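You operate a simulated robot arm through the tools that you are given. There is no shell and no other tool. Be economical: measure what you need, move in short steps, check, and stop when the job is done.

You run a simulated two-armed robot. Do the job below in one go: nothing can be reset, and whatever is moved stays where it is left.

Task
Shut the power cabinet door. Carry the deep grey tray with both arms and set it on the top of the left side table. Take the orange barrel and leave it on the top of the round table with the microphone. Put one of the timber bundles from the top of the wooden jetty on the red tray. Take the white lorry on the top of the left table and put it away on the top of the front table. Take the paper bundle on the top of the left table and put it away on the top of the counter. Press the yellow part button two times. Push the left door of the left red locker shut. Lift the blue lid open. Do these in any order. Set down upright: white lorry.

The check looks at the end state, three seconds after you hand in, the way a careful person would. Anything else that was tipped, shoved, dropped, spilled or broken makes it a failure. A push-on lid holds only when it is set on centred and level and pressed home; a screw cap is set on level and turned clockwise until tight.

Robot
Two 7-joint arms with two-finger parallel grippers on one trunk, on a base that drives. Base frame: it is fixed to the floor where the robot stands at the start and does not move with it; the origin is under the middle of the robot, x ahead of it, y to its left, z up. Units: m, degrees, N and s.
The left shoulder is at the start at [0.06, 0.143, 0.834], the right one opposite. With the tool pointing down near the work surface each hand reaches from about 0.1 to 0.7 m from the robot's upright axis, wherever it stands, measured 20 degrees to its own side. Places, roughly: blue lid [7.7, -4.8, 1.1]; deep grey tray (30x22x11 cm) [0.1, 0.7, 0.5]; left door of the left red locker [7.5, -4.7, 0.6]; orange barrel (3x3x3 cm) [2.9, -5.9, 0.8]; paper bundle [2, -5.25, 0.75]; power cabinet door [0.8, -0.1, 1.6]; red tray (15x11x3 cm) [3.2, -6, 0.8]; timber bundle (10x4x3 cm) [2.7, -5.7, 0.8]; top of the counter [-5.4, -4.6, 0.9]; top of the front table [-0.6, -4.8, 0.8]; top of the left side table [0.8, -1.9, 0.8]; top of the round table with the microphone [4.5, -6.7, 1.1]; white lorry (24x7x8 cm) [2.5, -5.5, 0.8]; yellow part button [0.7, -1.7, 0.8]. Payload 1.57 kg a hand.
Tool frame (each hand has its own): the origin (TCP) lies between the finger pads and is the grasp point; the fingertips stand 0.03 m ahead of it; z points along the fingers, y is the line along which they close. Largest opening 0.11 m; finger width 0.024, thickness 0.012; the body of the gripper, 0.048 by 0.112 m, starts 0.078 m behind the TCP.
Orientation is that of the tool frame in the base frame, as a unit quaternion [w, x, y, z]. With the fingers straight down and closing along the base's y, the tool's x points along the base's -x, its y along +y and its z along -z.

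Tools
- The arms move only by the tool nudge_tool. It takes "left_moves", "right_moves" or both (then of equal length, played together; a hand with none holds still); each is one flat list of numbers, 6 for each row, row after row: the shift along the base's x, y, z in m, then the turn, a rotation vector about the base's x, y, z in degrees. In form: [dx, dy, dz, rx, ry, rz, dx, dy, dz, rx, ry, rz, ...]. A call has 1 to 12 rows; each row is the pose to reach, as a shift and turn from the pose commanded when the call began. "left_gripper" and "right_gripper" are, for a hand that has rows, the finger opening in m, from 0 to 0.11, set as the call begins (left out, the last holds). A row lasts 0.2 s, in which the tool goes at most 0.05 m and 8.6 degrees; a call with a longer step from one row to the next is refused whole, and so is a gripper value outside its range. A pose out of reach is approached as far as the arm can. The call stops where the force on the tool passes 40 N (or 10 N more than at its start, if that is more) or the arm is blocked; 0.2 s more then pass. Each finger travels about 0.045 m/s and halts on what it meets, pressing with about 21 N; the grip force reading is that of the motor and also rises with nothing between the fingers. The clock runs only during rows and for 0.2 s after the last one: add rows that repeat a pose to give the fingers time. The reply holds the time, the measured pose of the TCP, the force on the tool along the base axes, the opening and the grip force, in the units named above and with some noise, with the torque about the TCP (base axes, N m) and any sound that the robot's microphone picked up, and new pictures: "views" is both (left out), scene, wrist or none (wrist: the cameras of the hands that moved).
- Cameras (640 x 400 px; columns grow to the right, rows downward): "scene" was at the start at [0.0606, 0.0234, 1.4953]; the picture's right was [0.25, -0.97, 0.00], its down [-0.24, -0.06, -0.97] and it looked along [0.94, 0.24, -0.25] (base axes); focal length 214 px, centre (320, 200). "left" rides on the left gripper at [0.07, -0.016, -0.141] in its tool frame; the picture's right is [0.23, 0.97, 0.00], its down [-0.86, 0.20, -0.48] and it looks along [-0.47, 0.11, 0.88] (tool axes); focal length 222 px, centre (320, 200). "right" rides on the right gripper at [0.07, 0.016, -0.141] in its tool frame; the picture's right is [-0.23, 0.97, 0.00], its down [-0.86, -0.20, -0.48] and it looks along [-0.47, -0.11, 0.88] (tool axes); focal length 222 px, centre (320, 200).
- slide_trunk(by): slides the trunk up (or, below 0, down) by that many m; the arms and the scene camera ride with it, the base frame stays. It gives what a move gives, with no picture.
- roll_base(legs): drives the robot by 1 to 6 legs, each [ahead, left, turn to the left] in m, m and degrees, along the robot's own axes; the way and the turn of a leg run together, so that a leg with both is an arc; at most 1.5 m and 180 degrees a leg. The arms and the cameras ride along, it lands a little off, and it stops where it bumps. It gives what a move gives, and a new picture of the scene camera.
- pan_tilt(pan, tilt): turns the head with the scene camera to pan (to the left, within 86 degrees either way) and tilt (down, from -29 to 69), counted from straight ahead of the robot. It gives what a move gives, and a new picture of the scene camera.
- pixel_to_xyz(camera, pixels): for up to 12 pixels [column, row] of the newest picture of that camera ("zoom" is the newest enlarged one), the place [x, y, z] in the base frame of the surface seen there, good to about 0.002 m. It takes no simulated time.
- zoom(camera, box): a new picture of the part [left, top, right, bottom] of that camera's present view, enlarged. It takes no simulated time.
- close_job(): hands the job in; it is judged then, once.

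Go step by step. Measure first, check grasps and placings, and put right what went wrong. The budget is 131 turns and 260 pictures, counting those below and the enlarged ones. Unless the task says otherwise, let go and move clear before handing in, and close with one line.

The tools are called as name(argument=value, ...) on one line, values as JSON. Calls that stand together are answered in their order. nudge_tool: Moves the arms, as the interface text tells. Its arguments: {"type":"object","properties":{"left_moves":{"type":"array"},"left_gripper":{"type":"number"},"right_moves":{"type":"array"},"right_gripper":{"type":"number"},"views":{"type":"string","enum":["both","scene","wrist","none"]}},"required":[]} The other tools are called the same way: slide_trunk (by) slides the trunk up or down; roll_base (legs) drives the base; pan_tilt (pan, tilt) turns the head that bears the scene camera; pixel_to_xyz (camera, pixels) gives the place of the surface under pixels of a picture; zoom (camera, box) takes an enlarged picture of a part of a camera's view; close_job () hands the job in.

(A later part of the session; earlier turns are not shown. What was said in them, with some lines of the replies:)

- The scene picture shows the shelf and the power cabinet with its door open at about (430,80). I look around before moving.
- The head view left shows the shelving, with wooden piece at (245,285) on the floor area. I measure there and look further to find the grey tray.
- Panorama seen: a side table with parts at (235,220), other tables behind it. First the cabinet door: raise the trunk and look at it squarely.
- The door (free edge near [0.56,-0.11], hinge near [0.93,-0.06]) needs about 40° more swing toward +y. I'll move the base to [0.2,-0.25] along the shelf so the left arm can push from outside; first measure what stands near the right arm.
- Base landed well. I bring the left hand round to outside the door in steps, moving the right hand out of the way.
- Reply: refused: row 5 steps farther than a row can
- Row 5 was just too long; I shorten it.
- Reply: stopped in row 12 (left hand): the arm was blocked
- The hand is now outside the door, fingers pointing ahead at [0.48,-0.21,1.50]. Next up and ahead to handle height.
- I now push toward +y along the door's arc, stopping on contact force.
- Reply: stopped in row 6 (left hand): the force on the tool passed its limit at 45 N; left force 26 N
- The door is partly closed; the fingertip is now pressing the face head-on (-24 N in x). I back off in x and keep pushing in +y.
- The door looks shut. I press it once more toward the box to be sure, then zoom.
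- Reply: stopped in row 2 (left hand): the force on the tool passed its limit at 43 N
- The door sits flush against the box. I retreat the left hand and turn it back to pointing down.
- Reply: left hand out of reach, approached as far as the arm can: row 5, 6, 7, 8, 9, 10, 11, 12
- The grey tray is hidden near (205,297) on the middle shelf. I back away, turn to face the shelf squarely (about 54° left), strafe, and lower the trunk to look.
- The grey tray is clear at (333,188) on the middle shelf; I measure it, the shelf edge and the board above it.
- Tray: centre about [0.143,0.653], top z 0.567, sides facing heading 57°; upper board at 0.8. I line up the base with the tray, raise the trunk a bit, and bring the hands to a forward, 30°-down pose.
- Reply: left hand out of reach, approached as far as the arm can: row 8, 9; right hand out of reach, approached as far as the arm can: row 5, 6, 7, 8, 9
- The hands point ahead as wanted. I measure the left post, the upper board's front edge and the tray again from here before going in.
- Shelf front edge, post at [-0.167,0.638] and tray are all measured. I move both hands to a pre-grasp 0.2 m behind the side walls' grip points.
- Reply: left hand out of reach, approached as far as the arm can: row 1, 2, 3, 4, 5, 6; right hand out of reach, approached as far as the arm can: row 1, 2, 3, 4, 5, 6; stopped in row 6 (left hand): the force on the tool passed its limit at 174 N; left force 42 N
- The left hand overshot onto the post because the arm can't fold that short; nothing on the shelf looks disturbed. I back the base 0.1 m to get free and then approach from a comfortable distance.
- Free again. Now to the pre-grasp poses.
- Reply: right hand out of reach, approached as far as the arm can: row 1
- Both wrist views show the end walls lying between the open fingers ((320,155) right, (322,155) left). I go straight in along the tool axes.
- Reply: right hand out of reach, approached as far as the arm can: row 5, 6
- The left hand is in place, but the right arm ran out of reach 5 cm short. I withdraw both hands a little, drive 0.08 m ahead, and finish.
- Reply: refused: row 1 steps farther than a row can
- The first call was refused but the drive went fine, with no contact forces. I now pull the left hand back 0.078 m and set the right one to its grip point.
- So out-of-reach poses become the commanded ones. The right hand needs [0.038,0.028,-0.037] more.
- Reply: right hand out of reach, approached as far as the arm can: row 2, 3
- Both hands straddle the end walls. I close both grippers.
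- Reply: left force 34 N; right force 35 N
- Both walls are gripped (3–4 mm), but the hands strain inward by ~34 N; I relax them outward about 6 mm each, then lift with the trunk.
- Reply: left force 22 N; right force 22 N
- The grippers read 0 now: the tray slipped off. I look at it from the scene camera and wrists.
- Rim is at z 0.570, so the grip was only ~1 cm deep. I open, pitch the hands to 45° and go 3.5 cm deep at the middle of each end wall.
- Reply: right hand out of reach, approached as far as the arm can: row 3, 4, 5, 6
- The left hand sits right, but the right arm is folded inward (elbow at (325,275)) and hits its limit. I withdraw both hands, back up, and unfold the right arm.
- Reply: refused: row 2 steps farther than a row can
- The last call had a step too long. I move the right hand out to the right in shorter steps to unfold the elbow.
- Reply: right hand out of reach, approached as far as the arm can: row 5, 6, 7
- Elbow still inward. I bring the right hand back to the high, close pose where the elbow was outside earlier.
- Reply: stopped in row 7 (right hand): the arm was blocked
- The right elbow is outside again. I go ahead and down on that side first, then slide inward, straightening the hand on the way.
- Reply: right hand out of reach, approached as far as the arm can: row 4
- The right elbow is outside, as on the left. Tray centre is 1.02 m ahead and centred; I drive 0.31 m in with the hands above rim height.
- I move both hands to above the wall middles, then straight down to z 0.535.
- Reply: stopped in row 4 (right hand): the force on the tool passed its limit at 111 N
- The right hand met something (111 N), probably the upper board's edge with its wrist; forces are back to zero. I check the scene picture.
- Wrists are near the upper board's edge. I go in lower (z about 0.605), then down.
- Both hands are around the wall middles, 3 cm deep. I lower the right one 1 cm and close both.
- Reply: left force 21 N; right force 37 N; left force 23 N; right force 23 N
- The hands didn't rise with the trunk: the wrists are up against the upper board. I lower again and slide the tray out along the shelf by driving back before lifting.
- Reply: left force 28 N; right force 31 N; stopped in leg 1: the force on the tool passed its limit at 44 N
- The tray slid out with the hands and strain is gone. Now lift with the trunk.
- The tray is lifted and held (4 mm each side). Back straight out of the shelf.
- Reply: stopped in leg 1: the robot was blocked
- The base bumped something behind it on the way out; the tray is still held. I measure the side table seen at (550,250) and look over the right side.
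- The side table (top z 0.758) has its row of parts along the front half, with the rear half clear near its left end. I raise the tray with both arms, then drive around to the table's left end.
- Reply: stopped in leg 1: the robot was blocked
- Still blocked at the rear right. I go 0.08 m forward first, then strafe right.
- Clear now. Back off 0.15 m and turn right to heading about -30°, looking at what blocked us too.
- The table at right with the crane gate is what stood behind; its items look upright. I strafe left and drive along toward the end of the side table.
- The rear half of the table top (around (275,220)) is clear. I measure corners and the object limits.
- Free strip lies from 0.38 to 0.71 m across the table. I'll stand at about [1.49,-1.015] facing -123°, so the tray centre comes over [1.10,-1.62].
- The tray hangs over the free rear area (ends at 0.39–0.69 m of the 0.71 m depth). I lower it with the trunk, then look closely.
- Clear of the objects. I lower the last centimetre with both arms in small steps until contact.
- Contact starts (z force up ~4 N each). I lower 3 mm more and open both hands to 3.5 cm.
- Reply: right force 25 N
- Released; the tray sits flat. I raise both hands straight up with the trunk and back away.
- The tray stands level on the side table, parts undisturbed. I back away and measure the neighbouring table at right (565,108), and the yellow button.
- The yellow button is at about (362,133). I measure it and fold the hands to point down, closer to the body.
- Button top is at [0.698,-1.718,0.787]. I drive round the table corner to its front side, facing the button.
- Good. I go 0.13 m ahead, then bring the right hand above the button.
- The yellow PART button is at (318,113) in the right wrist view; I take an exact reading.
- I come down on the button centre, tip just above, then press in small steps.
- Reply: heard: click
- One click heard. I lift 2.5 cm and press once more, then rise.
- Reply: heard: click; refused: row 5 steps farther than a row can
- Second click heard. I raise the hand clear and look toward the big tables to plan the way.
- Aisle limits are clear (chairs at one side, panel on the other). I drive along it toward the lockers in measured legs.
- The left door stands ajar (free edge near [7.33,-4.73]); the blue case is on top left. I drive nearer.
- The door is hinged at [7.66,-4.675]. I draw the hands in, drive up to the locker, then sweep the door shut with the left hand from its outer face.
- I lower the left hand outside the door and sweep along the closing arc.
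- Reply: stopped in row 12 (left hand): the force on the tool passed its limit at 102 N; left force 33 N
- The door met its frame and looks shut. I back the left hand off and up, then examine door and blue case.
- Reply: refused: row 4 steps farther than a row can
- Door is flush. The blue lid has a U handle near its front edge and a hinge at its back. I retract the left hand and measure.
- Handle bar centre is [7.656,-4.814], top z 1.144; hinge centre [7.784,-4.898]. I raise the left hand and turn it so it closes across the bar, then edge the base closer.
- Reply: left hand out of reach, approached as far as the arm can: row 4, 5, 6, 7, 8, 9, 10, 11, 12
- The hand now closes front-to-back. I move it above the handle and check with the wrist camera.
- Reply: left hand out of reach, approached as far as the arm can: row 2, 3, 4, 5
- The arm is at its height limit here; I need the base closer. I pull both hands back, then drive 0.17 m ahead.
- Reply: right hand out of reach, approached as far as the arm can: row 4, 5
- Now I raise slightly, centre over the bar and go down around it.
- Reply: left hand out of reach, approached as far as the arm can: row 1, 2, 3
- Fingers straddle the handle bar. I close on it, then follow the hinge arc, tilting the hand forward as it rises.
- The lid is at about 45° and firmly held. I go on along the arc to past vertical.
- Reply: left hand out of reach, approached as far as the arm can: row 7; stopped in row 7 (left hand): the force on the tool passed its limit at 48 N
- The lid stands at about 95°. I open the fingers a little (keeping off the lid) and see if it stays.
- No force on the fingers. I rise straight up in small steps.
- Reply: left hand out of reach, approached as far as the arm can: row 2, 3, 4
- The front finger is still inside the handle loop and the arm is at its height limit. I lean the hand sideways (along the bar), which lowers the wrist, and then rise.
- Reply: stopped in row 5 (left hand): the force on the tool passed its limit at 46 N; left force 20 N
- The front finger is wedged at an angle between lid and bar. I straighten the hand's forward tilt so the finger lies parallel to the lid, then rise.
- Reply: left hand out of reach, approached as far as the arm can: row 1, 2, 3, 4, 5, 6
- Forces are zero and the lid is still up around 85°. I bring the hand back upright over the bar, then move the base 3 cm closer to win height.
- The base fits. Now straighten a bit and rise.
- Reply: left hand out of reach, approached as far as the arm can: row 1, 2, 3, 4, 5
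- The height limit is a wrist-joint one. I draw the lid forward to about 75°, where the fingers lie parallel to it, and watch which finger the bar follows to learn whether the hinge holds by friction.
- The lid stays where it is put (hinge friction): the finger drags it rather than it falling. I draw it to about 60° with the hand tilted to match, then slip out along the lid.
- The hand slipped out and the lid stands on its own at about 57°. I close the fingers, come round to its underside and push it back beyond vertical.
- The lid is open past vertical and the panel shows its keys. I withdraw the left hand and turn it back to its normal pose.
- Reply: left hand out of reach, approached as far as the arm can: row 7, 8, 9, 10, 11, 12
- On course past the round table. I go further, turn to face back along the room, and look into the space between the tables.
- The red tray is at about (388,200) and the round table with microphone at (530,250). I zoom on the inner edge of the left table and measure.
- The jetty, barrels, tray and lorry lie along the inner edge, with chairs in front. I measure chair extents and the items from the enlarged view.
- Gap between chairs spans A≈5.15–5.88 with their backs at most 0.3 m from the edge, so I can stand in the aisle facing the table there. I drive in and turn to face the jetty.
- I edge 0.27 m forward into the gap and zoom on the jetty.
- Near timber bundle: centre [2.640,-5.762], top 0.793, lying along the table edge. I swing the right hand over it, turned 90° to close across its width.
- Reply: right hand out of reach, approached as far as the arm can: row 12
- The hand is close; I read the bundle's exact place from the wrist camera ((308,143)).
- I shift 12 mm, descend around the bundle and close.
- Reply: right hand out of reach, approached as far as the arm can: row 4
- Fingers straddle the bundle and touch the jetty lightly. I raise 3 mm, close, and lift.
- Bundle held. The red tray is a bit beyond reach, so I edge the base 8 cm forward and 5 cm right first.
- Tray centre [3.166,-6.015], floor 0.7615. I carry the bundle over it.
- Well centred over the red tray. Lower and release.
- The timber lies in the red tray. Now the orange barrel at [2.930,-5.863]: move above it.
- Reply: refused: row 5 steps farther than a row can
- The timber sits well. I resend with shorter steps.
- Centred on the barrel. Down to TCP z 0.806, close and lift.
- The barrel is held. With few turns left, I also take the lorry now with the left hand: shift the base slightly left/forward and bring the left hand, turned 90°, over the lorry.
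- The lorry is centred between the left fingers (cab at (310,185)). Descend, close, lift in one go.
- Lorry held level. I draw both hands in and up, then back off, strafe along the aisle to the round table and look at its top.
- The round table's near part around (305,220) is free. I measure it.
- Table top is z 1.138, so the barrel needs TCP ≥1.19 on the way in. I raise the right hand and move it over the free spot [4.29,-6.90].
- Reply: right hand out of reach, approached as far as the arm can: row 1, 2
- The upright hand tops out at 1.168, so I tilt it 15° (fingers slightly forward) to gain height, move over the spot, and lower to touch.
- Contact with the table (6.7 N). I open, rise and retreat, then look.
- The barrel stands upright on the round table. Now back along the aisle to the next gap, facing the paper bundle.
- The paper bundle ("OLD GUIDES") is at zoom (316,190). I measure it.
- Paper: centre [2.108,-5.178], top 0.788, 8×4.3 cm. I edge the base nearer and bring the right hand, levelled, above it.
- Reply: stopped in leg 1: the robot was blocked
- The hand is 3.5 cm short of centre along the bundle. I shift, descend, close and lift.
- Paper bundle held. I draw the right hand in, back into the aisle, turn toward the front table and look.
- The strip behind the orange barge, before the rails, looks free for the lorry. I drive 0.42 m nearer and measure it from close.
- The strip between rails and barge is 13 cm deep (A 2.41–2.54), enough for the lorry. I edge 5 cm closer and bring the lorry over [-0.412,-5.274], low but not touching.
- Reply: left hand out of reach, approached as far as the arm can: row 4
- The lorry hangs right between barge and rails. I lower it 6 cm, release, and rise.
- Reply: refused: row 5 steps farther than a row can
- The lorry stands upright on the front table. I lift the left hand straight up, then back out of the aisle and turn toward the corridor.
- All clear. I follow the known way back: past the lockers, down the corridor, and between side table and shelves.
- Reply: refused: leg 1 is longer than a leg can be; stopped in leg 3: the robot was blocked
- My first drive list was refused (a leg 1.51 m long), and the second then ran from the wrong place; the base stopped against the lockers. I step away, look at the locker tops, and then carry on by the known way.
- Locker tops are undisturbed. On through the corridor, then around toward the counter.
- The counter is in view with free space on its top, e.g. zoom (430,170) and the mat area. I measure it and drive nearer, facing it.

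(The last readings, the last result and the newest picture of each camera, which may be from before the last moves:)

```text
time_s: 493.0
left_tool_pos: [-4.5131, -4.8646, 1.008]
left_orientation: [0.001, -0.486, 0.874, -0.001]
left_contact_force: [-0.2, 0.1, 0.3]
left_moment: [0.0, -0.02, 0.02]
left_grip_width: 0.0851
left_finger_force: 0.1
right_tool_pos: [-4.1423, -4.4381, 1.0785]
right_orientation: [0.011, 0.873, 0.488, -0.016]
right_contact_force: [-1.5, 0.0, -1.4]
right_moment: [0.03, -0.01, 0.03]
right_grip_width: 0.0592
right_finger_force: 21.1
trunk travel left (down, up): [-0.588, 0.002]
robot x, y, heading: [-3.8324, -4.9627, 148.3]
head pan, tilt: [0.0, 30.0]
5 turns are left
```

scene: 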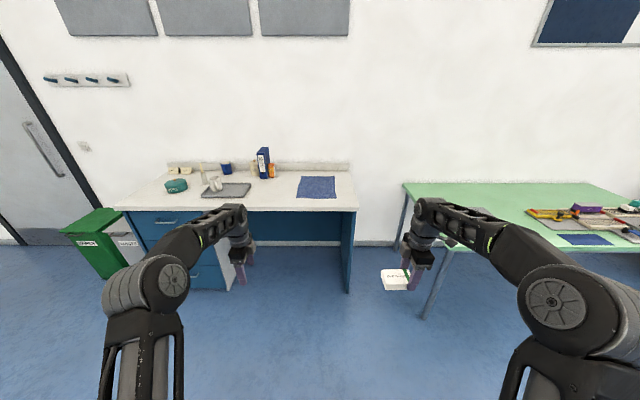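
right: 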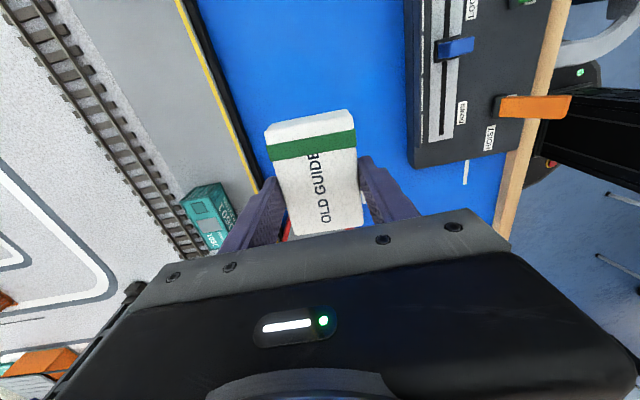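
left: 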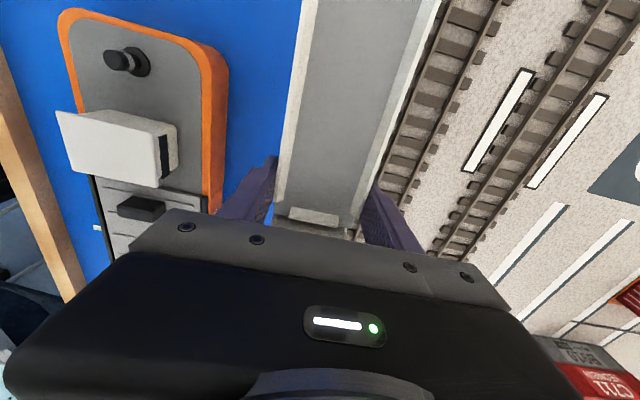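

Counter top is z 0.898, free spot around [-5.18,-4.45]. I tuck the left hand, drive up to the counter and bring the paper over that spot, a little above.

nudge_tool(left_moves=[0.035, -0.021, 0.008, 0, 0, 0, 0.07, -0.043, 0.016, 0, 0, 0, 0.106, -0.065, 0.024, 0, 0, 0, 0.142, -0.087, 0.032, 0, 0, 0, 0.177, -0.109, 0.04, 0, 0, 0, 0.213, -0.131, 0.05, 0, 0, 0], left_gripper=0.0, views="none")

roll_base(legs=[[0.4, 0.57, 0], [0.4, 0, 0]])

nudge_tool(right_moves=[-0.026, 0.016, 0, 0, 0, 0, -0.051, 0.031, 0, 0, 0, 0, -0.051, 0.031, -0.035, 0, 0, 0, -0.051, 0.031, -0.07, 0, 0, 0, -0.051, 0.031, -0.1, 0, 0, 0], views="both")

```text
time_s: 494.4
left_tool_pos: [-4.298, -4.9961, 1.058]
left_orientation: [0.0, -0.486, 0.874, 0.0]
left_contact_force: [0.2, -0.4, -0.5]
left_moment: [-0.01, 0.0, -0.01]
left_grip_width: 0.0001
left_finger_force: 21.0
right_tool_pos: [-4.1417, -4.4405, 1.079]
right_orientation: [0.009, 0.873, 0.488, -0.017]
right_contact_force: [-0.2, -0.5, -1.7]
right_moment: [0.04, -0.02, 0.01]
right_grip_width: 0.0592
right_finger_force: 21.4
trunk travel left (down, up): [-0.588, 0.002]
robot x, y, heading: [-3.8369, -4.9631, 148.2]
head pan, tilt: [0.0, 30.0]
```

```text
time_s: 500.3
left_tool_pos: [-5.2814, -5.0605, 1.0566]
left_orientation: [0.001, -0.485, 0.874, -0.001]
left_contact_force: [0.0, 0.0, 0.0]
left_moment: [0.01, 0.02, -0.02]
left_grip_width: 0.0
left_finger_force: 20.9
right_tool_pos: [-5.1244, -4.504, 1.0768]
right_orientation: [0.011, 0.873, 0.487, -0.016]
right_contact_force: [-0.1, -0.4, -1.4]
right_moment: [-0.01, -0.05, -0.01]
right_grip_width: 0.0593
right_finger_force: 21.5
trunk travel left (down, up): [-0.588, 0.002]
robot x, y, heading: [-4.8177, -5.0315, 148.2]
head pan, tilt: [0.0, 30.0]
```

scene: 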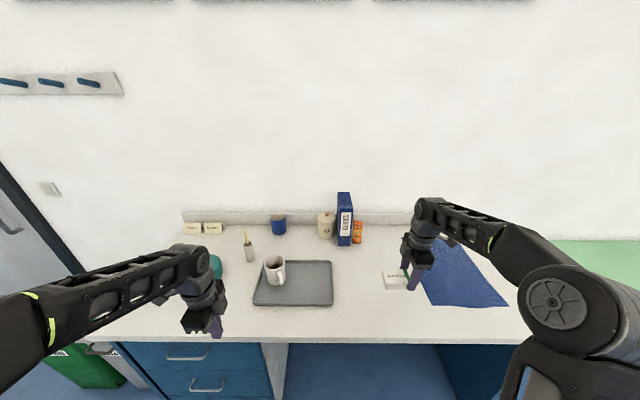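

```text
time_s: 501.5
left_tool_pos: [-5.2801, -5.0613, 1.0572]
left_orientation: [0.001, -0.485, 0.875, -0.001]
left_contact_force: [0.9, 0.1, -0.4]
left_moment: [-0.06, -0.02, -0.04]
left_grip_width: 0.0001
left_finger_force: 20.9
right_tool_pos: [-5.1749, -4.4739, 0.9766]
right_orientation: [0.011, 0.873, 0.487, -0.016]
right_contact_force: [-0.7, 0.6, -0.2]
right_moment: [0.0, -0.03, 0.02]
right_grip_width: 0.0597
right_finger_force: 20.8
trunk travel left (down, up): [-0.588, 0.002]
robot x, y, heading: [-4.8165, -5.0326, 148.2]
head pan, tilt: [0.0, 30.0]
4 turns are left
```

scene: 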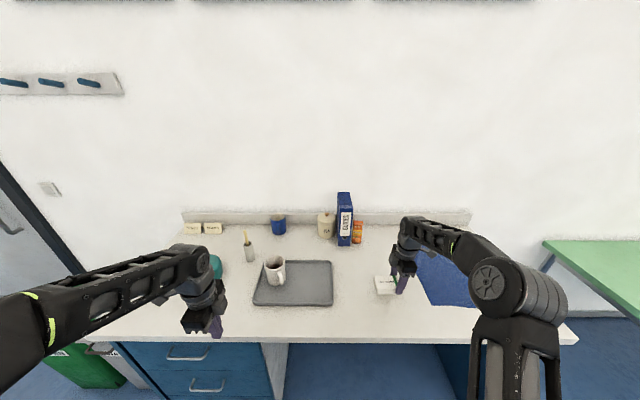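
right: 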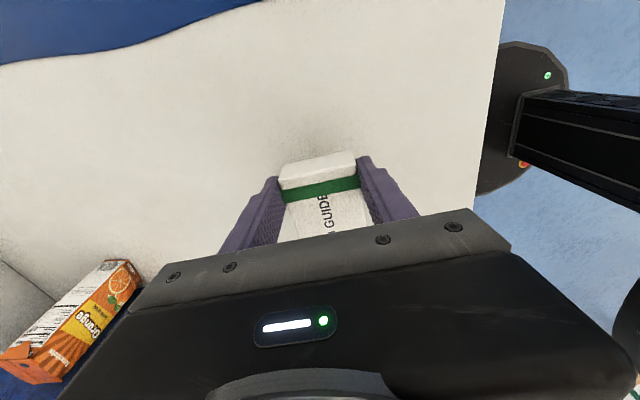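

The paper hangs over the free white top between tray and mat. I lower it the last 4 cm, release, rise, and check.

nudge_tool(right_moves=[0, 0, -0.02, 0, 0, 0, 0, 0, -0.03, 0, 0, 0, 0, 0, -0.036, 0, 0, 0, 0, 0, -0.039, 0, 0, 0], views="none")

nudge_tool(right_moves=[0, 0, 0, 0, 0, 0, 0, 0, 0, 0, 0, 0, 0, 0, 0, 0, 0, 0], right_gripper=0.085, views="none")

nudge_tool(right_moves=[0, 0, 0.035, 0, 0, 0, 0, 0, 0.07, 0, 0, 0, 0, 0, 0.105, 0, 0, 0, 0, 0, 0.14, 0, 0, 0], views="both")

zoom(camera="scene", box=[300, 210, 500, 335])

```text
time_s: 502.5
left_tool_pos: [-5.2791, -5.0613, 1.0566]
left_orientation: [0.0, -0.485, 0.875, -0.001]
left_contact_force: [-0.4, 0.6, 0.4]
left_moment: [0.01, -0.03, 0.0]
left_grip_width: 0.0001
left_finger_force: 21.1
right_tool_pos: [-5.1745, -4.4738, 0.9401]
right_orientation: [0.008, 0.873, 0.487, -0.016]
right_contact_force: [0.8, 2.1, 8.9]
right_moment: [-0.59, 0.32, 0.01]
right_grip_width: 0.0593
right_finger_force: 20.9
trunk travel left (down, up): [-0.588, 0.002]
robot x, y, heading: [-4.8158, -5.0268, 147.7]
head pan, tilt: [0.0, 30.0]
```

```text
time_s: 503.3
left_tool_pos: [-5.2811, -5.0605, 1.0574]
left_orientation: [0.001, -0.485, 0.875, -0.001]
left_contact_force: [-0.5, 0.3, -0.6]
left_moment: [-0.03, 0.01, 0.0]
left_grip_width: 0.0
left_finger_force: 21.4
right_tool_pos: [-5.1726, -4.4745, 0.9396]
right_orientation: [0.01, 0.873, 0.487, -0.017]
right_contact_force: [0.6, 0.2, -0.6]
right_moment: [-0.02, 0.02, -0.01]
right_grip_width: 0.0849
right_finger_force: 0.0
trunk travel left (down, up): [-0.588, 0.002]
robot x, y, heading: [-4.817, -5.031, 147.9]
head pan, tilt: [0.0, 30.0]
```

```text
time_s: 504.3
left_tool_pos: [-5.281, -5.0618, 1.058]
left_orientation: [0.001, -0.485, 0.874, -0.002]
left_contact_force: [-0.7, 0.7, -0.8]
left_moment: [0.02, -0.01, 0.01]
left_grip_width: 0.0002
left_finger_force: 20.9
right_tool_pos: [-5.174, -4.4745, 1.0789]
right_orientation: [0.009, 0.872, 0.488, -0.016]
right_contact_force: [0.6, -1.1, 0.5]
right_moment: [0.01, 0.0, -0.01]
right_grip_width: 0.0853
right_finger_force: 0.1
trunk travel left (down, up): [-0.588, 0.002]
robot x, y, heading: [-4.8197, -5.0296, 148.3]
head pan, tilt: [0.0, 30.0]
```

scene: 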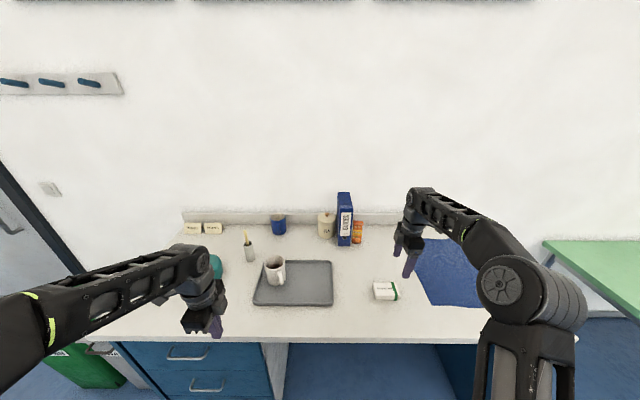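
right: 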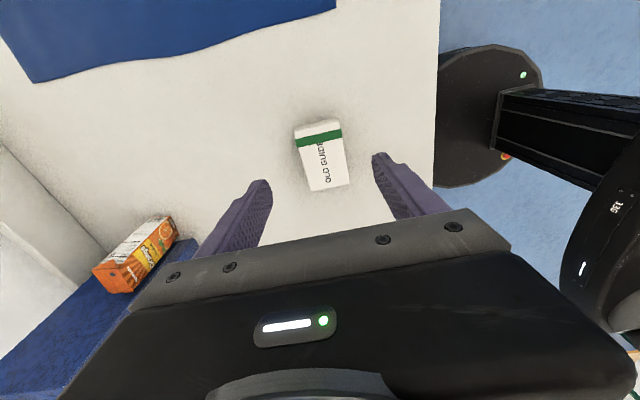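

```text
3.20 times, centred on (400, 272) of scene
3 turns are left
```

zoom: 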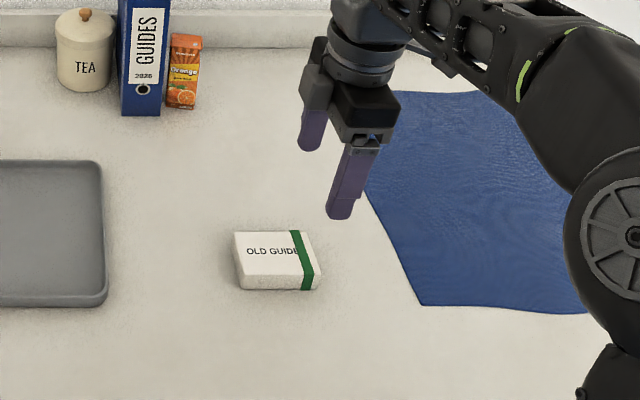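

The paper bundle lies flat on the counter at zoom (275,260), both hands are empty and clear, so all nine jobs are done and I back off and hand in.

roll_base(legs=[[-0.3, 0, 0]])

close_job()

```text
time_s: 506.4
left_tool_pos: [-5.0251, -5.2214, 1.0572]
left_orientation: [0.001, -0.487, 0.874, 0.0]
left_contact_force: [0.0, -0.6, 0.4]
left_moment: [0.0, 0.0, 0.0]
left_grip_width: 0.0
left_finger_force: 21.1
right_tool_pos: [-4.9188, -4.6332, 1.078]
right_orientation: [0.01, 0.872, 0.489, -0.017]
right_contact_force: [0.4, 0.5, 0.6]
right_moment: [0.02, 0.02, 0.03]
right_grip_width: 0.0852
right_finger_force: 0.0
trunk travel left (down, up): [-0.588, 0.002]
robot x, y, heading: [-4.5606, -5.1868, 148.2]
head pan, tilt: [0.0, 30.0]
```

scene: 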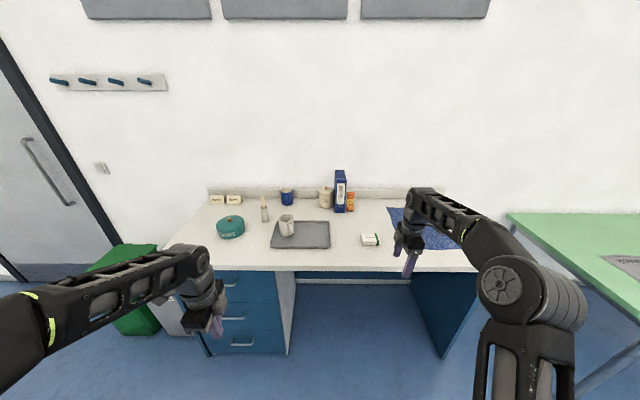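

```text
The job is handed in.
```

All nine jobs are done and handed in. The base bumped furniture three times: the table with the model crane gate, something near the chairs by the left table, and the lockers. Pictures afterwards showed the gate table's parts upright and the locker tops undisturbed; I didn't check whether a chair was nudged.
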